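You operate a simulated robot arm through the tools that you are given. There is no shell and no other tool.

You run a simulated robot arm. Do the job below in one go: nothing can be reset, and whatever is moved stays where it is left.

TASK
Knead the dough smooth and roll it out to the blue ring with the hand roller.
Fine: set the glass dome aside and stand the roller back. Set down upright: hand roller.
Where things are to end (x, y in the base frame): glass dome within 60 mm of [630, -300].

The check looks at the end state, three seconds after you hand in, the way a careful person would. Anything else that was tipped, shoved, dropped, spilled or broken makes it a failure.

THE ROBOT
A 6-joint arm with a two-finger parallel gripper, fixed in place. Base frame: the origin is on the floor under the middle of its stand, x ahead of it, y to its left, z up; the work surface is at about z = 900. Readings come in mm, rad, newtons and seconds.
With the tool pointing down near the work surface it reaches from about 360 to 760 mm from the base axis. Its first joint turns from -1.152 to 1.152 rad. Payload 2.45 kg.
The tool frame sits at the grasp point between the pads (the TCP): z along the fingers, y along the line on which they close. The tips reach 24 mm beyond it. Largest opening 68 mm; finger width 17, thickness 10; the body of the gripper, 40 by 70 mm, starts 41 mm behind the TCP.
Orientation is that of the tool frame in the base frame, as a unit quaternion [x, y, z, w]. With the fingers straight down and closing along the base's y, the tool's x points along the base's -x, its y along +y and its z along -z.

THE INTERFACE
- The arm moves only by the tool move_arm. Its arguments are lists of equal length, an entry for each row: "translation": the shift along the tool's x, y, z in mm, a list of three; "turn": the turn, a rotation vector about the tool's x, y, z in rad, a list of three; "fingers": the finger opening in mm, from 0 to 68. In form: {"translation": [[x, y, z], ...], "turn": [[wx, wy, wz], ...], "fingers": [fingers, ...]}. A call has 1 to 20 rows; each row is the pose to reach, as a shift and turn from the pose commanded when the call began, along the tool's axes at that moment. Each row takes 0.2 s and may step no farther than 50 mm and 0.15 rad from the row before; otherwise, or with a gripper value out of range, the whole call is refused. A pose out of reach is approached as far as the arm can. The call stops where the force on the tool passes 40 N (or 10 N more than at its start, if that is more) or the arm is blocked; 0.2 s more then pass. The fingers move at their own pace (about 108 mm/s each) and stop on an object; they squeeze with about 23 N. The grip force told is the motor's: it shows also when the fingers shut on nothing. Time passes only in rows, and 0.2 s behind the last, so rows that repeat a pose let the fingers close. It gives the time, the measured TCP pose, the force on the tool (base axes), the opening and the grip force at its end, in the units of the frame above (readings bear some noise), with the torque about the TCP (base axes, N m) and any sound that the robot's microphone picked up.
- Cameras (640 x 400 px; columns grow to the right, rows downward): "scene" is fixed at [175.7, 421, 1466.4]; the picture's right is [-0.68, -0.73, 0.00], its down [-0.41, 0.38, -0.83] and it looks along [0.61, -0.57, -0.56] (base axes); focal length 313 px, centre (320, 200). "wrist" rides on the gripper at [84, 11, -75] in the tool frame; the picture's right is [-0.13, 0.99, 0.00], its down [-0.60, -0.08, -0.79] and it looks along [-0.79, -0.10, 0.61] (tool axes); focal length 251 px, centre (320, 200). There is no depth. A picture from a camera that has moved, and an enlarged one, comes with that camera's place and axes in the base frame and with its lens.
- snapshot(camera): a new picture of that camera. It takes no simulated time.
- zoom(camera, box): a new picture of the part [left, top, right, bottom] of that camera's present view, enlarged. It takes no simulated time.
- sign_off(): hands the job in; it is judged then, once.

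Places have to be worked out from the pictures, the camera data and where the tool is seen. Open the gripper and draw the arm clear of the work before you hand the job in, unless the task says otherwise.

The tools are called as a command line: name --argument value ..., lists and objects as JSON in quotes. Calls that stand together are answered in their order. move_arm: Moves the arm, as the interface text tells. Its arguments: {"type":"object","properties":{"translation":{"type":"array","items":{"type":"array","items":{"type":"number"}}},"turn":{"type":"array","items":{"type":"array","items":{"type":"number"}}},"fingers":{"type":"array","items":{"type":"number"}}},"required":["translation","turn","fingers"]} The other tools are called the same way: snapshot (camera) takes a picture; zoom (camera, box) takes an enlarged picture of a part of a camera's view; sign_off () hands the job in.

At the start:

```text
time: 0.0
tool_pos: [494.2, -87.7, 1268.2]
orientation: [-0.001, 1.0, -0.001, 0.0]
contact_force: [-0.2, -0.4, -0.8]
wrist_torque: [0.0, 0.0, -0.02]
grip_width: 68.0
grasp_force: 0.2
```

scene: 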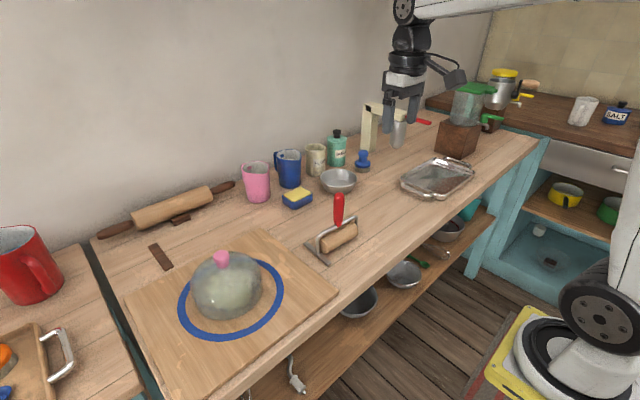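
wrist: 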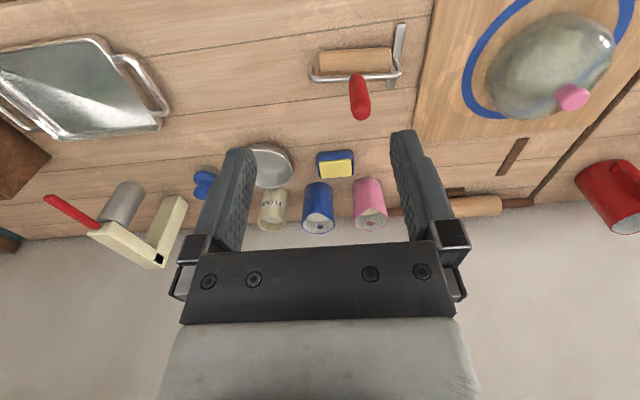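

I'll start by looking closer at the dome, the roller and the layout before moving anything.

zoom --camera "scene" --box '[120, 180, 380, 380]'

zoom --camera "wrist" --box '[280, 0, 640, 240]'

zoom --camera "scene" --box '[240, 90, 540, 280]'

```text
2.00 times, centred on (250, 280) of scene
camera zoom: at [175.7, 421.0, 1466.4], right [-0.68, -0.73, 0.0], down [-0.41, 0.38, -0.83], along [0.61, -0.57, -0.56], focal length 626 px, centre (460, 40)
```

zoom: 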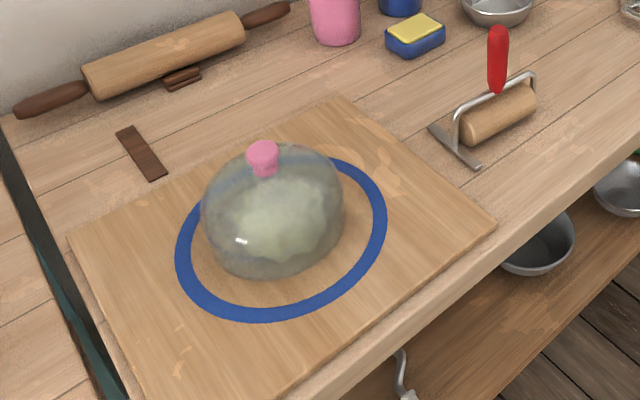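

```text
1.67 times, centred on (460, 120) of wrist
camera zoom: at [411.1, -76.9, 1343.3], right [0.13, 0.99, 0.0], down [0.6, -0.08, 0.79], along [0.79, -0.1, -0.61], focal length 419 px, centre (87, 333)
```

zoom: 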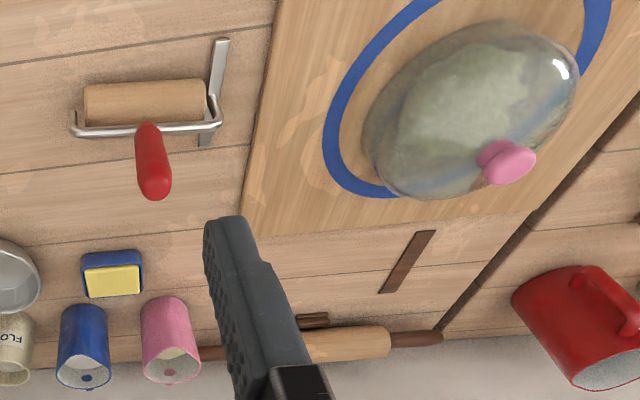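

```text
2.11 times, centred on (390, 185) of scene
camera zoom: at [175.7, 421.0, 1466.4], right [-0.68, -0.73, 0.0], down [-0.41, 0.38, -0.83], along [0.61, -0.57, -0.56], focal length 658 px, centre (173, 232)
```

zoom: 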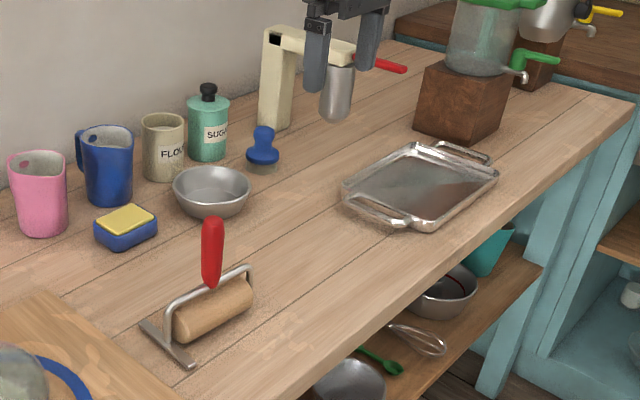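

The dome's pink knob triangulates to about (647, 250, 1020), the roller stands near (605, -46) with its handle top near z 1050, and the spot at (630, -300) looks free between the tray, bowl and roller. I move the empty gripper toward the board at a safe height to look closer.

move_arm --translation '[[10, 45, 0], [10, 90, 0], [10, 135, 5], [10, 180, 10], [10, 225, 20], [10, 270, 30], [10, 310, 40]]' --turn '[[0, 0, 0], [0, 0, 0], [0, 0, 0], [0, 0, 0], [0, 0, 0], [0, 0, 0], [0, 0, 0]]' --fingers '[68, 68, 68, 68, 68, 68, 68]'

snapshot --camera "wrist"

snapshot --camera "scene"

```text
time: 1.6
tool_pos: [486.5, 221.0, 1227.6]
orientation: [0.001, 1.0, -0.001, 0.0]
contact_force: [0.1, 0.7, 0.4]
wrist_torque: [-0.02, 0.01, -0.01]
grip_width: 67.9
grasp_force: 0.1
```

```text
taken
camera wrist: at [402.5, 231.7, 1302.6], right [0.13, 0.99, 0.0], down [0.6, -0.08, 0.79], along [0.79, -0.1, -0.61], focal length 251 px, centre (320, 200)
```

wrist: 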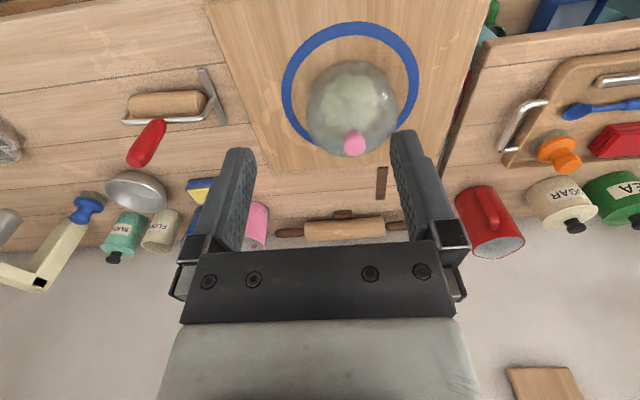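

```text
taken
```

scene: 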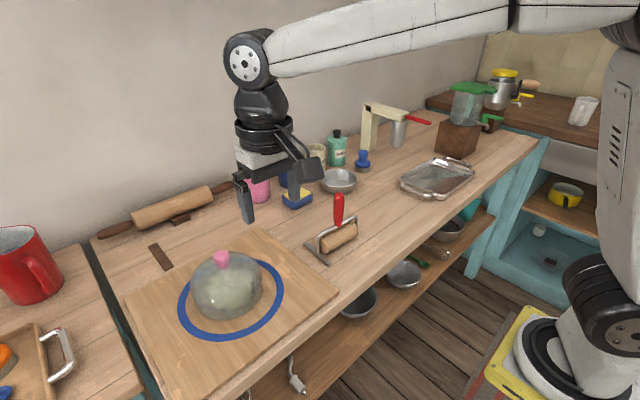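

The wrist camera now sees the dome and ring more directly; I zoom to fix the knob, the dome rim and the ring centre.

zoom --camera "wrist" --box '[260, 0, 460, 200]'

zoom --camera "scene" --box '[160, 220, 320, 350]'

zoom --camera "scene" --box '[290, 180, 380, 275]'

```text
2.00 times, centred on (360, 100) of wrist
camera zoom: at [402.5, 231.7, 1302.6], right [0.13, 0.99, 0.0], down [0.6, -0.08, 0.79], along [0.79, -0.1, -0.61], focal length 503 px, centre (240, 400)
```

zoom: 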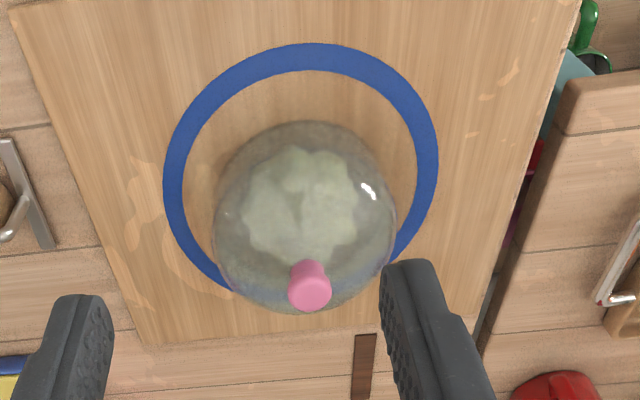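

```text
3.08 times, centred on (240, 285) of scene
camera zoom: at [175.7, 421.0, 1466.3], right [-0.68, -0.73, 0.0], down [-0.41, 0.38, -0.83], along [0.61, -0.57, -0.56], focal length 962 px, centre (566, -62)
```

zoom: 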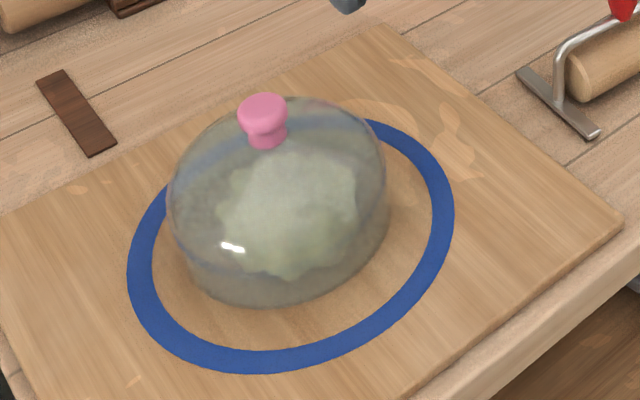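

```text
4.21 times, centred on (335, 228) of scene
camera zoom: at [175.7, 421.0, 1466.3], right [-0.68, -0.73, 0.0], down [-0.41, 0.38, -0.83], along [0.61, -0.57, -0.56], focal length 1317 px, centre (257, 84)
```

zoom: 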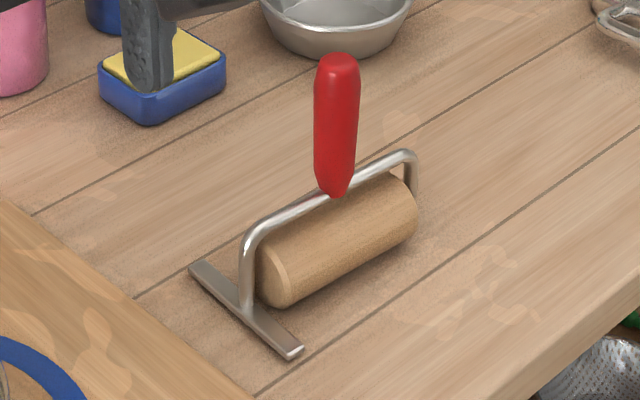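

The two views agree: knob top at about (643.5, 251, 1027), ring centre near (637, 250) with outer radius about 108 mm. I move above the knob, staying at z 1110, to check alignment.

move_arm --translation '[[-40, 8, 0], [-80, 16, 20], [-120, 24, 50], [-150, 29, 85], [-159, 29, 118], [-159, 29, 118]]' --turn '[[0, 0, 0], [0, 0, 0], [0, 0, 0], [0, 0, 0], [0, 0, 0], [0, 0, 0]]' --fingers '[68, 68, 68, 68, 68, 68]'

snapshot --camera "wrist"

zoom --camera "scene" --box '[140, 160, 320, 340]'

```text
refused: row 3 steps farther than a row can; nothing moved
```

```text
taken
camera wrist: at [402.5, 231.7, 1302.6], right [0.13, 0.99, 0.0], down [0.6, -0.08, 0.79], along [0.79, -0.1, -0.61], focal length 251 px, centre (320, 200)
```

wrist: 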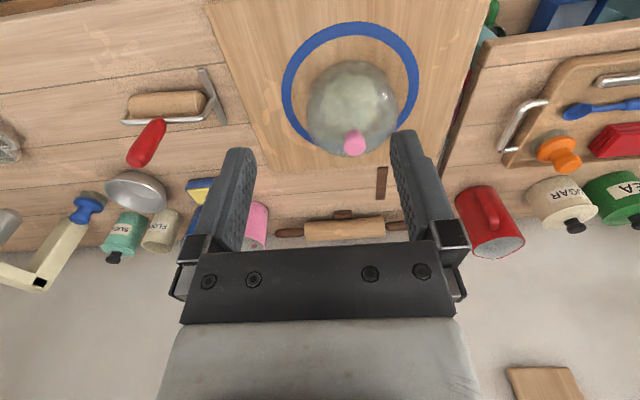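

```text
2.22 times, centred on (230, 250) of scene
camera zoom: at [175.7, 421.0, 1466.3], right [-0.68, -0.73, 0.0], down [-0.41, 0.38, -0.83], along [0.61, -0.57, -0.56], focal length 695 px, centre (520, 89)
```

zoom: 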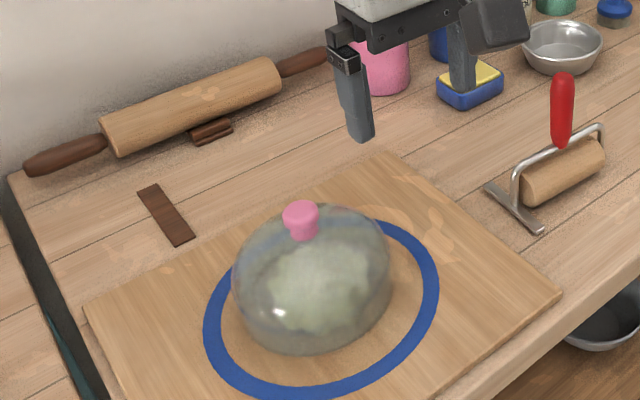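

The call was refused for one step slightly over 50 mm, so nothing moved; I resend with smaller steps.

move_arm --translation '[[-38, 6, 10], [-76, 12, 30], [-110, 18, 55], [-138, 24, 85], [-159, 29, 118], [-159, 29, 118]]' --turn '[[0, 0, 0], [0, 0, 0], [0, 0, 0], [0, 0, 0], [0, 0, 0], [0, 0, 0]]' --fingers '[68, 68, 68, 68, 68, 68]'

snapshot --camera "wrist"

zoom --camera "scene" --box '[140, 160, 320, 340]'

```text
time: 3.0
tool_pos: [645.8, 250.2, 1108.7]
orientation: [0.001, 1.0, 0.0, 0.0]
contact_force: [-0.6, -0.1, 0.7]
wrist_torque: [0.0, -0.02, 0.02]
grip_width: 67.9
grasp_force: 0.0
```

```text
taken
camera wrist: at [561.6, 260.8, 1183.8], right [0.13, 0.99, 0.0], down [0.6, -0.08, 0.79], along [0.79, -0.1, -0.61], focal length 251 px, centre (320, 200)
```

wrist: 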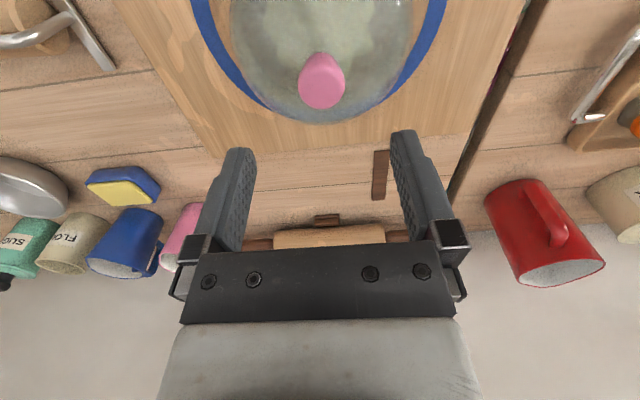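

```text
2.22 times, centred on (230, 250) of scene
camera zoom: at [175.7, 421.0, 1466.4], right [-0.68, -0.73, 0.0], down [-0.41, 0.38, -0.83], along [0.61, -0.57, -0.56], focal length 695 px, centre (520, 89)
```

zoom: 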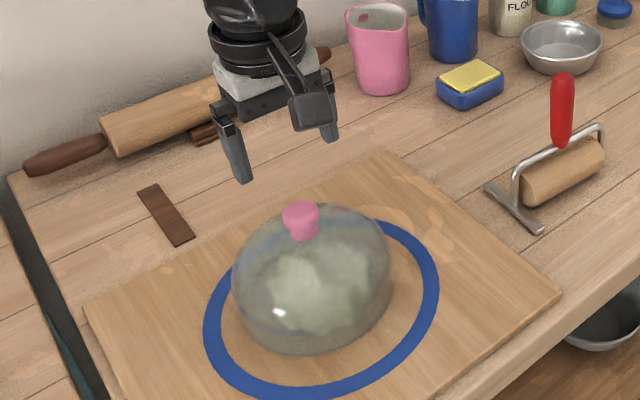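

Aligned: knob back-projects to (646.5, 250.3) with the TCP at (645.7, 250.2). I descend to about z 1032 in decreasing steps and check before gripping.

move_arm --translation '[[0, 0, 30], [0, 0, 55], [0, 0, 68], [0, 0, 76], [0, 0, 76]]' --turn '[[0, 0, 0], [0, 0, 0], [0, 0, 0], [0, 0, 0], [0, 0, 0]]' --fingers '[68, 68, 68, 68, 68]'

snapshot --camera "wrist"

zoom --camera "scene" --box '[180, 200, 280, 300]'

```text
time: 4.2
tool_pos: [643.3, 250.8, 1034.5]
orientation: [0.0, 1.0, 0.0, -0.001]
contact_force: [-0.7, 0.0, -0.4]
wrist_torque: [-0.02, 0.01, 0.01]
grip_width: 68.0
grasp_force: 0.0
```

```text
taken
camera wrist: at [559.9, 261.4, 1108.9], right [0.13, 0.99, 0.0], down [0.6, -0.08, 0.79], along [0.79, -0.1, -0.61], focal length 251 px, centre (320, 200)
```

wrist: 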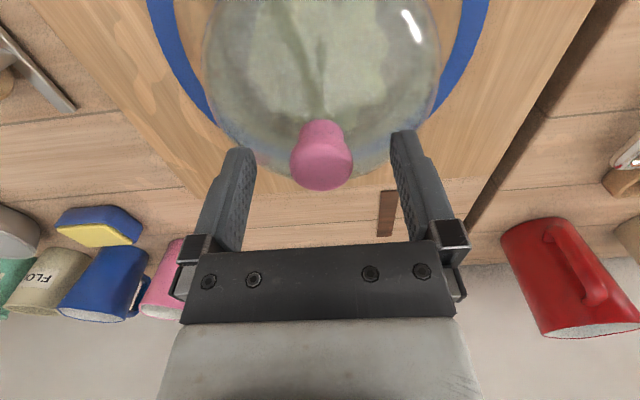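

```text
4.00 times, centred on (230, 250) of scene
camera zoom: at [175.7, 421.0, 1466.4], right [-0.68, -0.73, 0.0], down [-0.41, 0.38, -0.83], along [0.61, -0.57, -0.56], focal length 1251 px, centre (680, 0)
```

zoom: 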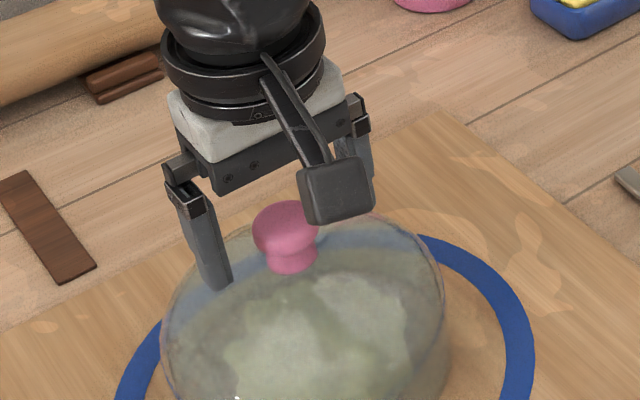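

Knob sits centred between the fingers and the tips are just above the glass. I lower about 8 mm more and close on the knob, giving time for the fingers to settle.

move_arm --translation '[[0, 0, 4], [0, 0, 8], [0, 0, 8], [0, 0, 8], [0, 0, 8], [0, 0, 8]]' --turn '[[0, 0, 0], [0, 0, 0], [0, 0, 0], [0, 0, 0], [0, 0, 0], [0, 0, 0]]' --fingers '[68, 68, 50, 20, 20, 20]'

snapshot --camera "wrist"

zoom --camera "scene" --box '[180, 200, 280, 300]'

```text
time: 5.6
tool_pos: [643.3, 251.1, 1026.7]
orientation: [0.0, 1.0, 0.0, -0.001]
contact_force: [-0.2, 0.6, 0.3]
wrist_torque: [-0.01, 0.0, 0.0]
grip_width: 31.1
grasp_force: 22.7
```

```text
taken
camera wrist: at [559.3, 261.3, 1101.4], right [0.13, 0.99, 0.0], down [0.6, -0.08, 0.79], along [0.79, -0.1, -0.61], focal length 251 px, centre (320, 200)
```

wrist: 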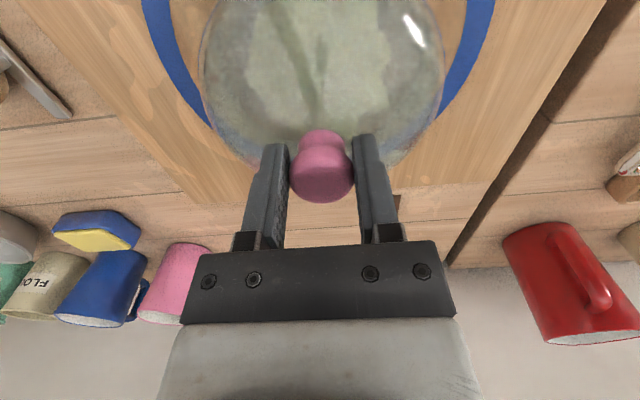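

```text
4.00 times, centred on (230, 250) of scene
camera zoom: at [175.7, 420.9, 1466.4], right [-0.68, -0.73, 0.0], down [-0.41, 0.38, -0.83], along [0.61, -0.57, -0.56], focal length 1251 px, centre (680, 0)
```

zoom: 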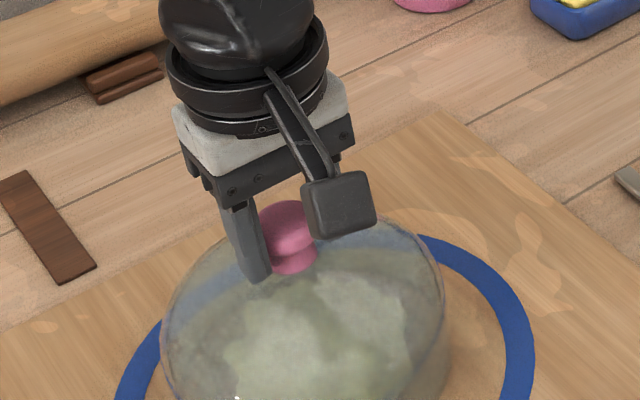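

The fingers hold the knob at 31 mm with 22.7 N. I lift straight up slowly, first a few mm then faster, and read the weight.

move_arm --translation '[[0, 0, -3], [0, 0, -8], [0, 0, -16], [0, 0, -28], [0, 0, -44], [0, 0, -62], [0, 0, -80], [0, 0, -100], [0, 0, -122], [0, 0, -146], [0, 0, -168], [0, 0, -186], [0, 0, -198], [0, 0, -204], [0, 0, -204]]' --turn '[[0, 0, 0], [0, 0, 0], [0, 0, 0], [0, 0, 0], [0, 0, 0], [0, 0, 0], [0, 0, 0], [0, 0, 0], [0, 0, 0], [0, 0, 0], [0, 0, 0], [0, 0, 0], [0, 0, 0], [0, 0, 0], [0, 0, 0]]' --fingers '[20, 20, 20, 20, 20, 20, 20, 20, 20, 20, 20, 20, 20, 20, 20]'

snapshot --camera "scene"

snapshot --camera "wrist"

```text
time: 8.8
tool_pos: [644.5, 251.9, 1228.4]
orientation: [0.0, 1.0, 0.0, 0.0]
contact_force: [-0.3, -0.3, -2.4]
wrist_torque: [0.01, 0.02, 0.02]
grip_width: 31.2
grasp_force: 22.8
```

```text
taken
```

scene: 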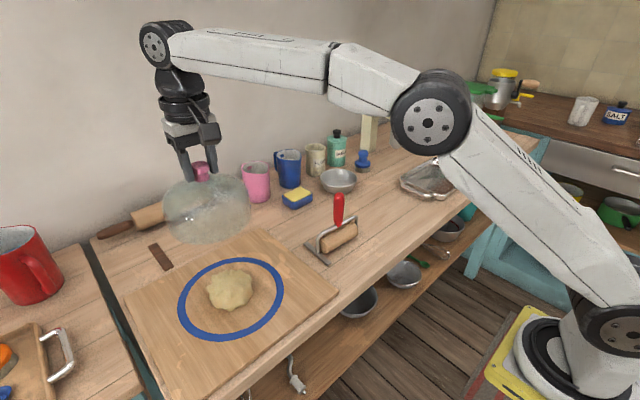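

```text
taken
camera wrist: at [560.2, 262.0, 1304.4], right [0.13, 0.99, 0.0], down [0.6, -0.08, 0.79], along [0.79, -0.1, -0.61], focal length 251 px, centre (320, 200)
```

wrist: 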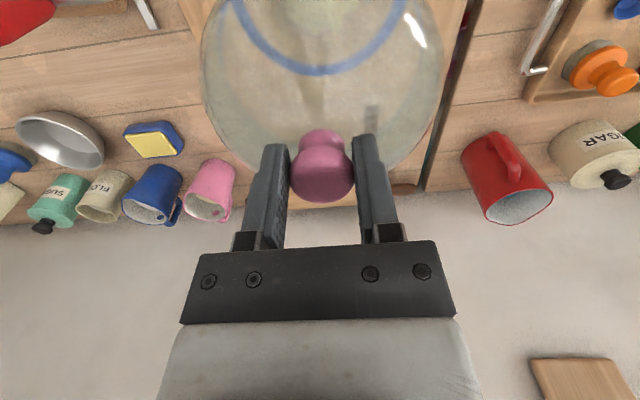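

The dome weighs only about 2.4 N and the lumpy dough sits inside the ring. With the dome's rim near z 1120 (above the roller handle at 1052), I carry it across to about (626, -285).

move_arm --translation '[[0, -10, 0], [1, -30, 0], [2, -60, 0], [4, -100, 0], [6, -148, 0], [8, -196, 0], [10, -244, 0], [12, -292, 0], [14, -340, 0], [16, -388, 0], [18, -436, 0], [18, -476, 0], [18, -506, 0], [18, -526, 0], [18, -536, 0], [18, -536, 0]]' --turn '[[0, 0, 0], [0, 0, 0], [0, 0, 0], [0, 0, 0], [0, 0, 0], [0, 0, 0], [0, 0, 0], [0, 0, 0], [0, 0, 0], [0, 0, 0], [0, 0, 0], [0, 0, 0], [0, 0, 0], [0, 0, 0], [0, 0, 0], [0, 0, 0]]' --fingers '[20, 20, 20, 20, 20, 20, 20, 20, 20, 20, 20, 20, 20, 20, 20, 20]'

snapshot --camera "scene"

snapshot --camera "wrist"

```text
time: 12.2
tool_pos: [625.3, -285.3, 1229.8]
orientation: [0.0, 1.0, 0.0, 0.0]
contact_force: [0.1, -0.5, -2.6]
wrist_torque: [-0.01, 0.0, -0.03]
grip_width: 31.1
grasp_force: 23.5
```

```text
taken
```

scene: 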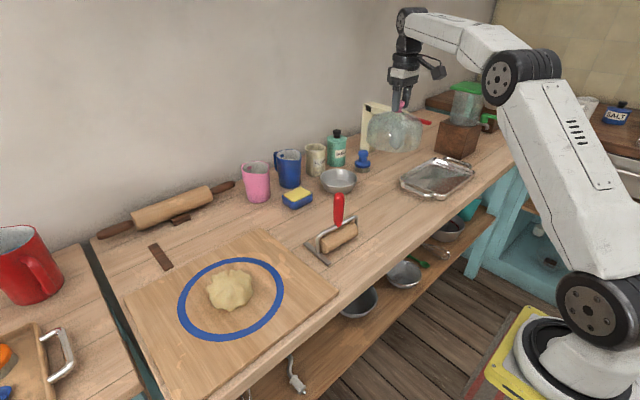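

```text
taken
camera wrist: at [541.6, -274.2, 1305.6], right [0.13, 0.99, 0.0], down [0.6, -0.08, 0.79], along [0.79, -0.1, -0.61], focal length 251 px, centre (320, 200)
```

wrist: 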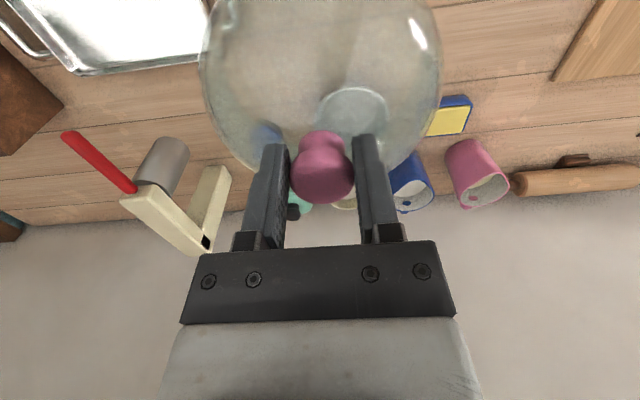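

Dome is above the drop spot. I lower it in decreasing steps to about z 1036 (rim still clear of the table) and check the surroundings.

move_arm --translation '[[0, 0, 10], [0, 0, 30], [0, 0, 60], [0, 0, 92], [0, 0, 124], [0, 0, 152], [0, 0, 172], [0, 0, 184], [0, 0, 192], [0, 0, 192]]' --turn '[[0, 0, 0], [0, 0, 0], [0, 0, 0], [0, 0, 0], [0, 0, 0], [0, 0, 0], [0, 0, 0], [0, 0, 0], [0, 0, 0], [0, 0, 0]]' --fingers '[20, 20, 20, 20, 20, 20, 20, 20, 20, 20]'

zoom --camera "scene" --box '[310, 110, 490, 260]'

snapshot --camera "wrist"

```text
time: 14.4
tool_pos: [627.1, -284.1, 1037.4]
orientation: [0.001, 1.0, 0.0, 0.0]
contact_force: [0.3, -0.1, -2.7]
wrist_torque: [0.0, 0.03, 0.0]
grip_width: 30.8
grasp_force: 22.9
```

```text
2.67 times, centred on (400, 185) of scene
camera zoom: at [175.7, 420.9, 1466.4], right [-0.68, -0.73, 0.0], down [-0.41, 0.38, -0.83], along [0.61, -0.57, -0.56], focal length 834 px, centre (107, 240)
```

zoom: 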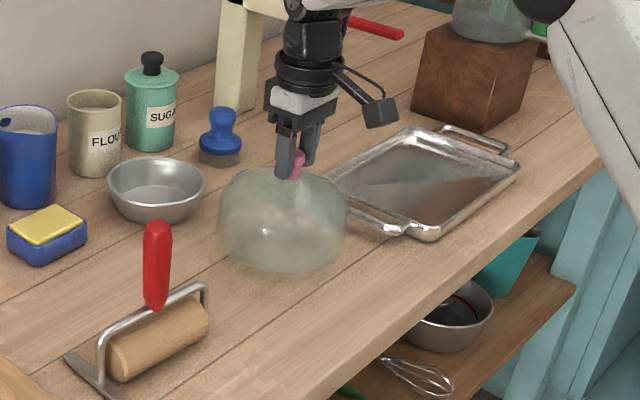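

```text
taken
camera wrist: at [542.3, -274.1, 1113.0], right [0.13, 0.99, 0.0], down [0.6, -0.08, 0.79], along [0.79, -0.1, -0.61], focal length 251 px, centre (320, 200)
```

wrist: 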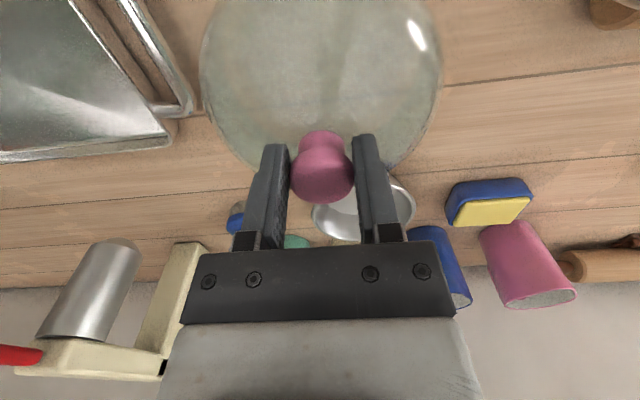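

Clear on all sides (tray handle about 30 mm from the rim). I lower slowly toward the table: 18 mm first, then check force.

move_arm --translation '[[0, 0, 6], [0, 0, 11], [0, 0, 15], [0, 0, 18], [0, 0, 18]]' --turn '[[0, 0, 0], [0, 0, 0], [0, 0, 0], [0, 0, 0], [0, 0, 0]]' --fingers '[20, 20, 20, 20, 20]'

zoom --camera "scene" --box '[350, 150, 430, 230]'

```text
time: 15.6
tool_pos: [626.1, -285.3, 1019.9]
orientation: [0.0, 1.0, 0.0, 0.0]
contact_force: [-1.1, -0.4, -3.4]
wrist_torque: [-0.04, -0.01, -0.02]
grip_width: 31.2
grasp_force: 22.8
```

```text
5.00 times, centred on (390, 190) of scene
camera zoom: at [175.7, 420.9, 1466.4], right [-0.68, -0.73, 0.0], down [-0.41, 0.38, -0.83], along [0.61, -0.57, -0.56], focal length 1564 px, centre (-30, 250)
```

zoom: 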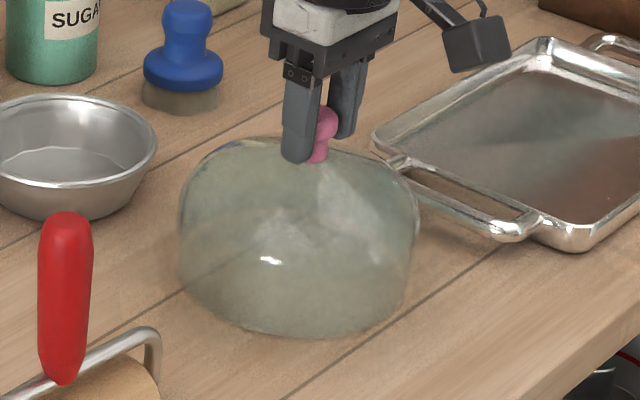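

No contact yet (force still just the dome's weight). I continue down in 2 mm steps, in short calls.

move_arm --translation '[[0, 0, 2], [0, 0, 4], [0, 0, 4]]' --turn '[[0, 0, 0], [0, 0, 0], [0, 0, 0]]' --fingers '[20, 20, 20]'

```text
time: 16.4
tool_pos: [626.5, -284.0, 1014.8]
orientation: [0.0, 1.0, 0.0, 0.001]
contact_force: [0.7, 0.2, -2.7]
wrist_torque: [0.02, 0.01, 0.0]
grip_width: 31.3
grasp_force: 23.7
```

Still free; two more millimetres.

move_arm --translation '[[0, 0, 1], [0, 0, 2], [0, 0, 2]]' --turn '[[0, 0, 0], [0, 0, 0], [0, 0, 0]]' --fingers '[20, 20, 20]'

```text
time: 17.2
tool_pos: [626.5, -284.5, 1014.2]
orientation: [0.0, 1.0, 0.0, 0.0]
contact_force: [-0.5, -0.1, -1.9]
wrist_torque: [-0.02, 0.02, 0.02]
grip_width: 31.0
grasp_force: 22.9
```

Force changed only slightly; another 2 mm.

move_arm --translation '[[0, 0, 1], [0, 0, 2], [0, 0, 2]]' --turn '[[0, 0, 0], [0, 0, 0], [0, 0, 0]]' --fingers '[20, 20, 20]'

zoom --camera "scene" --box '[350, 150, 430, 230]'

```text
time: 18.0
tool_pos: [624.9, -284.5, 1014.2]
orientation: [0.0, 1.0, -0.002, 0.001]
contact_force: [-4.7, 3.6, 15.8]
wrist_torque: [0.03, 0.3, 0.06]
grip_width: 31.3
grasp_force: 23.0
```

```text
5.00 times, centred on (390, 190) of scene
camera zoom: at [175.3, 421.2, 1466.3], right [-0.68, -0.73, 0.0], down [-0.41, 0.38, -0.83], along [0.61, -0.57, -0.56], focal length 1564 px, centre (-30, 250)
```

zoom: 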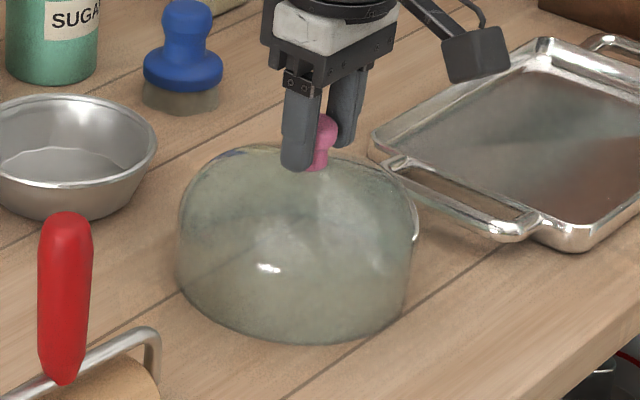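

Contact with the table at about z 1013.5 (so the board is roughly 12.5 mm thick). I relieve 2 mm, open the fingers, and then rise clear.

move_arm --translation '[[0, 0, -1], [0, 0, -2], [0, 0, -2], [0, 0, -2], [0, 0, -2], [0, 0, -2]]' --turn '[[0, 0, 0], [0, 0, 0], [0, 0, 0], [0, 0, 0], [0, 0, 0], [0, 0, 0]]' --fingers '[20, 20, 34, 45, 60, 68]'

zoom --camera "scene" --box '[350, 150, 430, 230]'

```text
time: 19.4
tool_pos: [627.2, -284.2, 1013.4]
orientation: [0.001, 1.0, 0.0, 0.0]
contact_force: [-0.2, 0.0, 1.0]
wrist_torque: [0.02, 0.01, -0.01]
grip_width: 67.8
grasp_force: 0.0
```

```text
5.00 times, centred on (390, 190) of scene
camera zoom: at [175.7, 421.0, 1466.4], right [-0.68, -0.73, 0.0], down [-0.41, 0.38, -0.83], along [0.61, -0.57, -0.56], focal length 1564 px, centre (-30, 250)
```

zoom: 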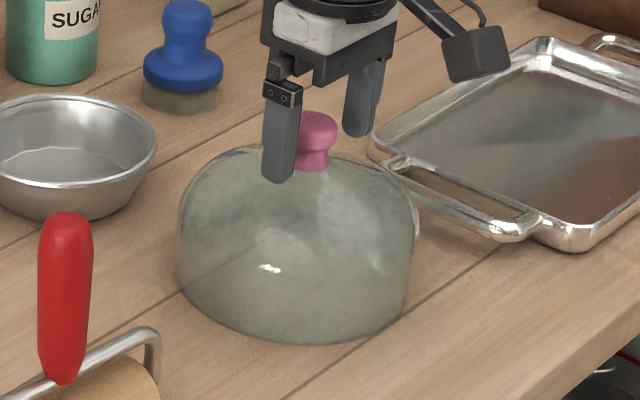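

The dome stands free on the table. I rise straight up and travel over to look at the dough closely.

move_arm --translation '[[0, 0, -10], [0, 0, -30], [0, 0, -70], [0, 0, -115], [0, 40, -145], [8, 88, -150], [16, 136, -150], [24, 184, -150], [32, 232, -150], [40, 280, -150], [48, 328, -150], [56, 376, -150], [64, 424, -150], [70, 472, -150], [74, 516, -150], [74, 530, -150], [74, 530, -150]]' --turn '[[0, 0, 0], [0, 0, 0], [0, 0, 0], [0, 0, 0], [0, 0, 0], [0, 0, 0], [0, 0, 0], [0, 0, 0], [0, 0, 0], [0, 0, 0], [0, 0, 0], [0, 0, 0], [0, 0, 0], [0, 0, 0], [0, 0, 0], [0, 0, 0], [0, 0, 0]]' --fingers '[68, 68, 68, 68, 68, 68, 68, 68, 68, 68, 68, 68, 68, 68, 68, 68, 68]'

snapshot --camera "wrist"

snapshot --camera "scene"

zoom --camera "scene" --box '[160, 230, 300, 350]'

zoom --camera "wrist" --box '[220, 0, 460, 150]'

```text
time: 23.0
tool_pos: [553.0, 245.9, 1162.9]
orientation: [0.0, 1.0, 0.001, 0.0]
contact_force: [-0.5, 0.6, -0.5]
wrist_torque: [0.01, 0.04, 0.0]
grip_width: 68.0
grasp_force: 0.0
```

```text
taken
camera wrist: at [468.0, 255.6, 1238.4], right [0.13, 0.99, 0.0], down [0.6, -0.08, 0.79], along [0.79, -0.1, -0.61], focal length 251 px, centre (320, 200)
```

wrist: 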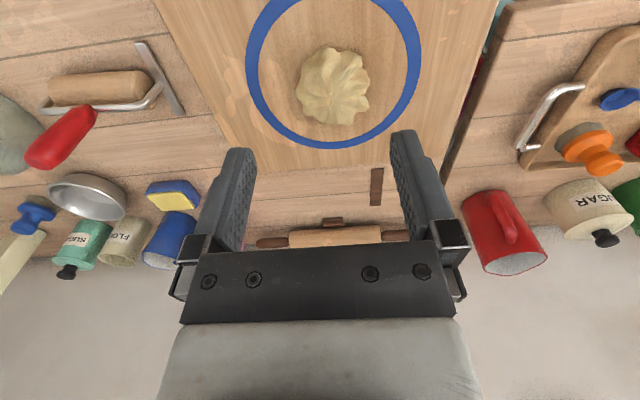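

```text
taken
```

scene: 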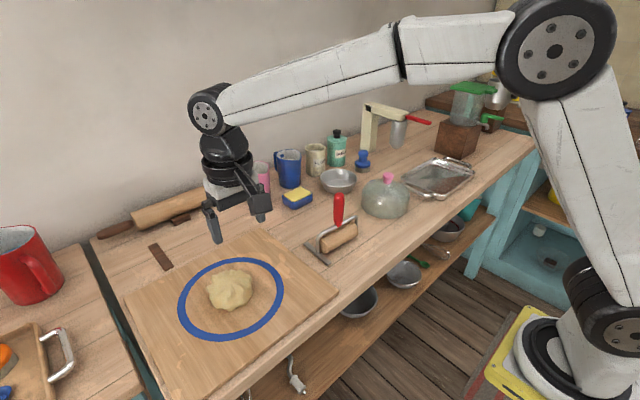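

```text
3.33 times, centred on (230, 290) of scene
camera zoom: at [175.7, 421.0, 1466.4], right [-0.68, -0.73, 0.0], down [-0.41, 0.38, -0.83], along [0.61, -0.57, -0.56], focal length 1042 px, centre (620, -100)
```

zoom: 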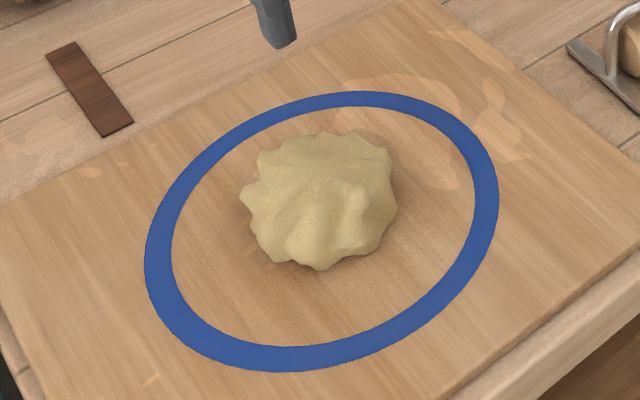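

```text
2.67 times, centred on (340, 75) of wrist
camera zoom: at [468.0, 255.6, 1238.4], right [0.13, 0.99, 0.0], down [0.6, -0.08, 0.79], along [0.79, -0.1, -0.61], focal length 670 px, centre (267, 533)
```

zoom: 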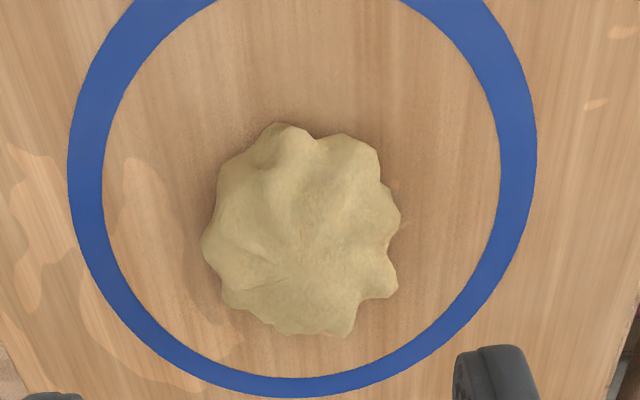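

The dough is a lumpy mound about 95 mm across, centred at about (642, 251); the ring is centred near (640, 251), outer radius about 110. I close the fingers and go above the dough to knead it with the closed fingertips, testing gently first.

move_arm --translation '[[-30, 2, 30], [-60, 4, 60], [-85, 6, 90], [-90, 6, 125], [-90, 6, 140], [-90, 6, 140]]' --turn '[[0, 0, 0], [0, 0, 0], [0, 0, 0], [0, 0, 0], [0, 0, 0], [0, 0, 0]]' --fingers '[40, 20, 0, 0, 0, 0]'

snapshot --camera "wrist"

zoom --camera "scene" --box '[160, 200, 320, 350]'

```text
time: 24.4
tool_pos: [641.5, 253.5, 1024.3]
orientation: [0.0, 1.0, 0.0, 0.0]
contact_force: [-0.1, -0.5, -0.3]
wrist_torque: [-0.01, 0.03, 0.02]
grip_width: 0.0
grasp_force: 23.0
```

```text
taken
camera wrist: at [557.9, 263.7, 1100.2], right [0.13, 0.99, 0.0], down [0.6, -0.08, 0.79], along [0.79, -0.1, -0.61], focal length 251 px, centre (320, 200)
```

wrist: 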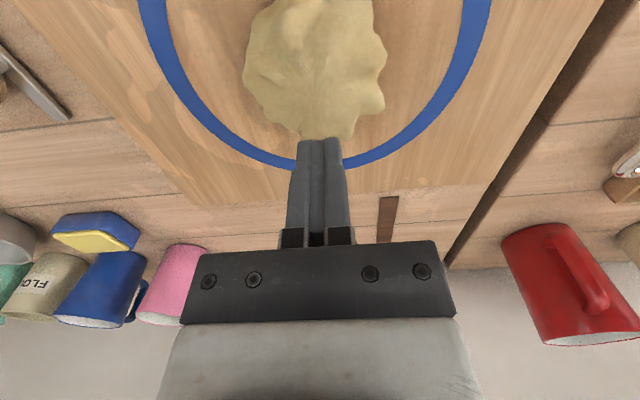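

```text
2.67 times, centred on (240, 275) of scene
camera zoom: at [175.7, 421.0, 1466.4], right [-0.68, -0.73, 0.0], down [-0.41, 0.38, -0.83], along [0.61, -0.57, -0.56], focal length 834 px, centre (533, 0)
```

zoom: 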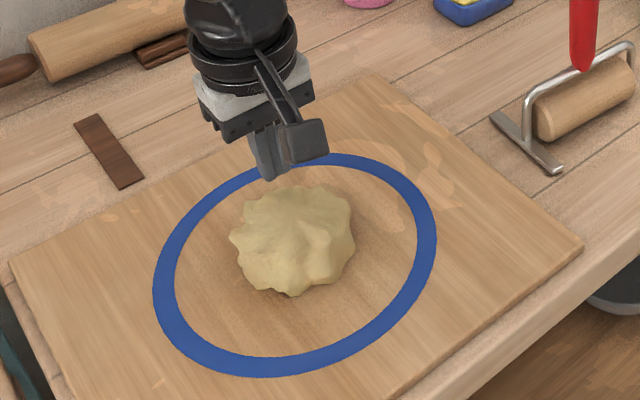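

Fingers closed and directly above the dough (tips at about z 1001). I lower until the tips are near z 950 and read the force.

move_arm --translation '[[0, 0, 20], [0, 0, 35], [0, 0, 43], [0, 0, 50], [0, 0, 50]]' --turn '[[0, 0, 0], [0, 0, 0], [0, 0, 0], [0, 0, 0], [0, 0, 0]]' --fingers '[0, 0, 0, 0, 0]'

zoom --camera "scene" --box '[180, 240, 280, 330]'

```text
time: 25.6
tool_pos: [641.2, 251.2, 978.1]
orientation: [0.0, 1.0, 0.001, 0.002]
contact_force: [-12.9, -6.0, 32.0]
wrist_torque: [-0.15, 0.61, 0.06]
grip_width: 0.0
grasp_force: 23.0
```

```text
4.44 times, centred on (230, 285) of scene
camera zoom: at [174.6, 420.5, 1466.6], right [-0.68, -0.73, 0.0], down [-0.41, 0.38, -0.83], along [0.61, -0.57, -0.56], focal length 1390 px, centre (720, -178)
```

zoom: 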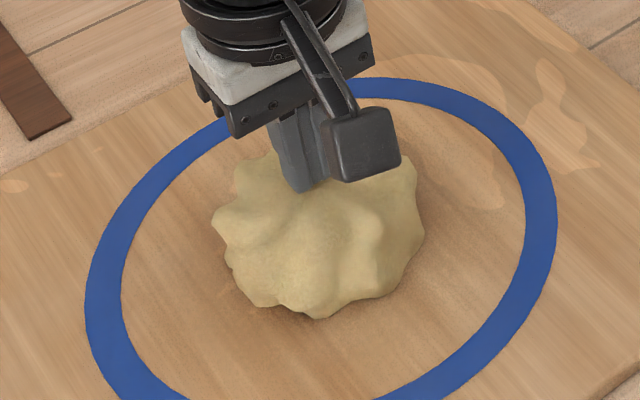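

The dough resists with 32 N at tip height about 954. I lift off and compare how the dough looks now.

move_arm --translation '[[0, 0, -10], [0, 0, -30], [0, 0, -60], [0, 0, -60]]' --turn '[[0, 0, 0], [0, 0, 0], [0, 0, 0], [0, 0, 0]]' --fingers '[0, 0, 0, 0]'

zoom --camera "scene" --box '[160, 230, 300, 350]'

snapshot --camera "wrist"

```text
time: 26.6
tool_pos: [641.2, 249.4, 1034.1]
orientation: [0.0, 1.0, 0.0, 0.0]
contact_force: [-0.2, 0.4, -0.4]
wrist_torque: [-0.01, -0.01, 0.0]
grip_width: 0.2
grasp_force: 22.8
```

```text
3.33 times, centred on (230, 290) of scene
camera zoom: at [175.7, 421.0, 1466.4], right [-0.68, -0.73, 0.0], down [-0.41, 0.38, -0.83], along [0.61, -0.57, -0.56], focal length 1042 px, centre (620, -100)
```

zoom: 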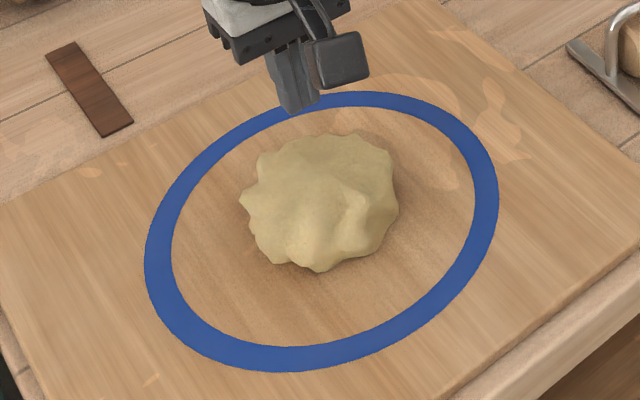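

```text
taken
camera wrist: at [556.2, 260.8, 1110.0], right [0.13, 0.99, 0.0], down [0.6, -0.08, 0.79], along [0.79, -0.1, -0.61], focal length 251 px, centre (320, 200)
```

wrist: 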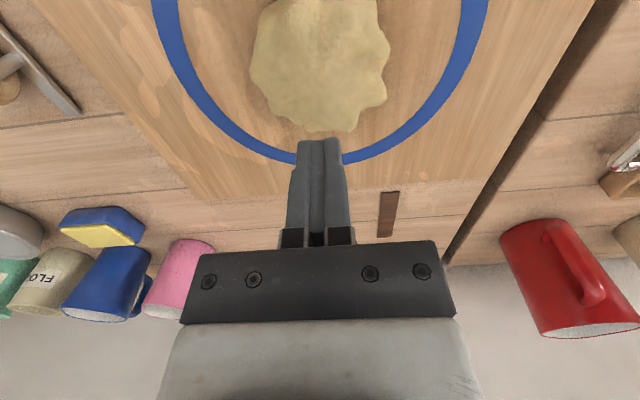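

It helped: the folds are visibly shallower with no dent left, so pressing kneads. I repeat presses of the same depth at slightly different spots around the top.

move_arm --translation '[[0, 0, 40], [0, 0, 54], [0, 0, 60], [0, 0, 60], [0, 0, 42], [-12, 0, 42], [-12, 0, 54], [-12, 0, 61], [-12, 0, 61], [-12, 0, 42], [0, 14, 42], [0, 14, 54], [0, 14, 61], [0, 14, 61], [0, 14, 42], [0, -14, 42], [0, -14, 54], [0, -14, 61], [0, -14, 61], [0, -14, 30]]' --turn '[[0, 0, 0], [0, 0, 0], [0, 0, 0], [0, 0, 0], [0, 0, 0], [0, 0, 0], [0, 0, 0], [0, 0, 0], [0, 0, 0], [0, 0, 0], [0, 0, 0], [0, 0, 0], [0, 0, 0], [0, 0, 0], [0, 0, 0], [0, 0, 0], [0, 0, 0], [0, 0, 0], [0, 0, 0], [0, 0, 0]]' --fingers '[0, 0, 0, 0, 0, 0, 0, 0, 0, 0, 0, 0, 0, 0, 0, 0, 0, 0, 0, 0]'

zoom --camera "scene" --box '[160, 230, 300, 350]'

snapshot --camera "wrist"

```text
time: 30.8
tool_pos: [642.3, 238.7, 1002.3]
orientation: [0.0, 1.0, 0.0, 0.0]
contact_force: [0.1, 0.7, -0.8]
wrist_torque: [0.02, 0.05, -0.01]
grip_width: 0.1
grasp_force: 22.8
```

```text
3.33 times, centred on (230, 290) of scene
camera zoom: at [175.7, 421.0, 1466.4], right [-0.68, -0.73, 0.0], down [-0.41, 0.38, -0.83], along [0.61, -0.57, -0.56], focal length 1042 px, centre (620, -100)
```

zoom: 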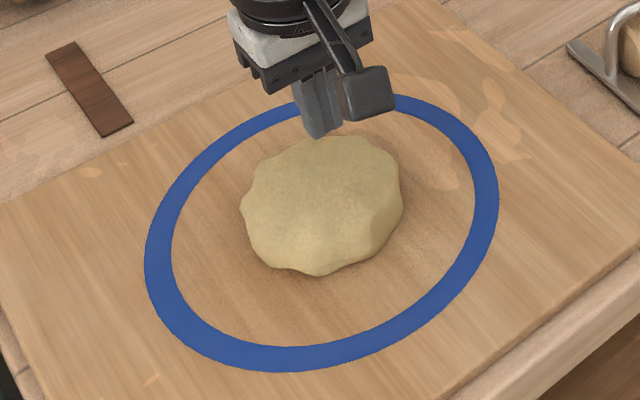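

```text
taken
camera wrist: at [558.5, 249.0, 1078.6], right [0.13, 0.99, 0.0], down [0.6, -0.08, 0.79], along [0.79, -0.1, -0.61], focal length 251 px, centre (320, 200)
```

wrist: 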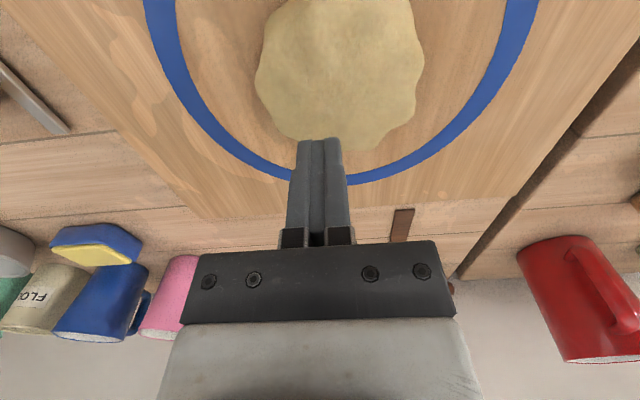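

Much smoother already. I do another round of presses, slightly deeper since the mound has settled a little.

move_arm --translation '[[0, 14, 12], [0, 14, 26], [0, 14, 32], [0, 14, 32], [0, 14, 12], [-14, 14, 12], [-14, 14, 26], [-14, 14, 33], [-14, 14, 33], [-14, 14, 12], [14, 14, 12], [14, 14, 26], [14, 14, 33], [14, 14, 33], [14, 14, 12], [0, 26, 12], [0, 26, 26], [0, 26, 33], [0, 26, 33], [0, 26, 0]]' --turn '[[0, 0, 0], [0, 0, 0], [0, 0, 0], [0, 0, 0], [0, 0, 0], [0, 0, 0], [0, 0, 0], [0, 0, 0], [0, 0, 0], [0, 0, 0], [0, 0, 0], [0, 0, 0], [0, 0, 0], [0, 0, 0], [0, 0, 0], [0, 0, 0], [0, 0, 0], [0, 0, 0], [0, 0, 0], [0, 0, 0]]' --fingers '[0, 0, 0, 0, 0, 0, 0, 0, 0, 0, 0, 0, 0, 0, 0, 0, 0, 0, 0, 0]'

zoom --camera "scene" --box '[160, 230, 300, 350]'

snapshot --camera "wrist"

```text
time: 35.0
tool_pos: [644.5, 263.5, 1001.9]
orientation: [0.0, 1.0, 0.0, 0.0]
contact_force: [-0.4, -0.5, 0.4]
wrist_torque: [0.02, 0.02, 0.01]
grip_width: 0.0
grasp_force: 23.2
```

```text
3.33 times, centred on (230, 290) of scene
camera zoom: at [175.7, 420.9, 1466.4], right [-0.68, -0.73, 0.0], down [-0.41, 0.38, -0.83], along [0.61, -0.57, -0.56], focal length 1042 px, centre (620, -100)
```

zoom: 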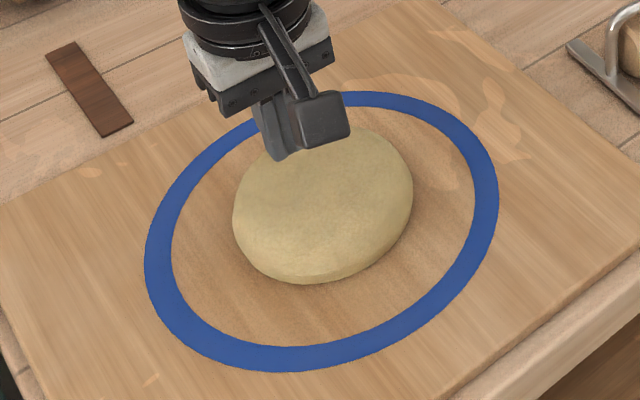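

```text
taken
camera wrist: at [559.4, 274.8, 1077.4], right [0.13, 0.99, 0.0], down [0.6, -0.08, 0.79], along [0.79, -0.1, -0.61], focal length 251 px, centre (320, 200)
```

wrist: 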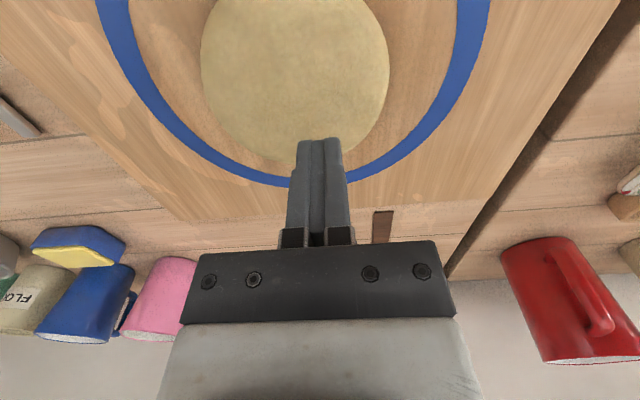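

The dough is now smooth and round. I make two more gentle presses to be sure, then lift away for a clear look.

move_arm --translation '[[0, -12, 12], [0, -12, 26], [0, -12, 34], [0, -12, 34], [0, -12, 12], [-10, -22, 12], [-10, -22, 26], [-10, -22, 34], [-10, -22, 34], [-10, -22, 0], [30, -15, -40], [75, -15, -60], [95, -15, -90], [95, -15, -90]]' --turn '[[0, 0, 0], [0, 0, 0], [0, 0, 0], [0, 0, 0], [0, 0, 0], [0, 0, 0], [0, 0, 0], [0, 0, 0], [0, 0, 0], [0, 0, 0], [0, 0, 0], [0, 0, 0], [0, 0, 0], [0, 0, 0]]' --fingers '[0, 0, 0, 0, 0, 0, 0, 0, 0, 0, 0, 0, 0, 0]'

zoom --camera "scene" --box '[160, 230, 300, 350]'

snapshot --camera "wrist"

```text
refused: row 11 steps farther than a row can; nothing moved
```

```text
3.33 times, centred on (230, 290) of scene
camera zoom: at [175.7, 420.9, 1466.4], right [-0.68, -0.73, 0.0], down [-0.41, 0.38, -0.83], along [0.61, -0.57, -0.56], focal length 1042 px, centre (620, -100)
```

zoom: 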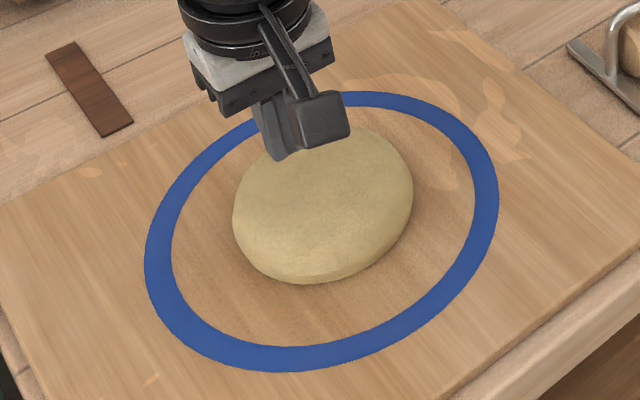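

```text
taken
camera wrist: at [559.4, 274.8, 1077.4], right [0.13, 0.99, 0.0], down [0.6, -0.08, 0.79], along [0.79, -0.1, -0.61], focal length 251 px, centre (320, 200)
```

wrist: 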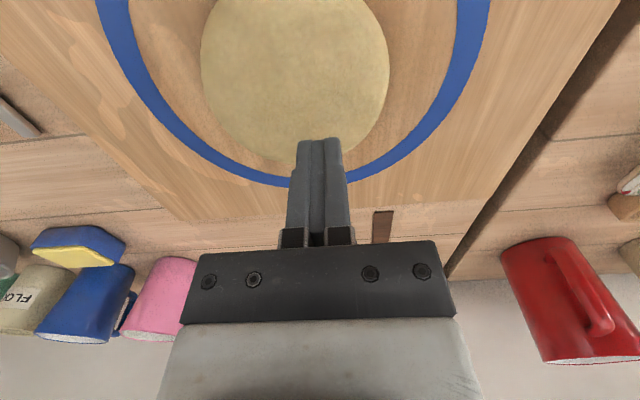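

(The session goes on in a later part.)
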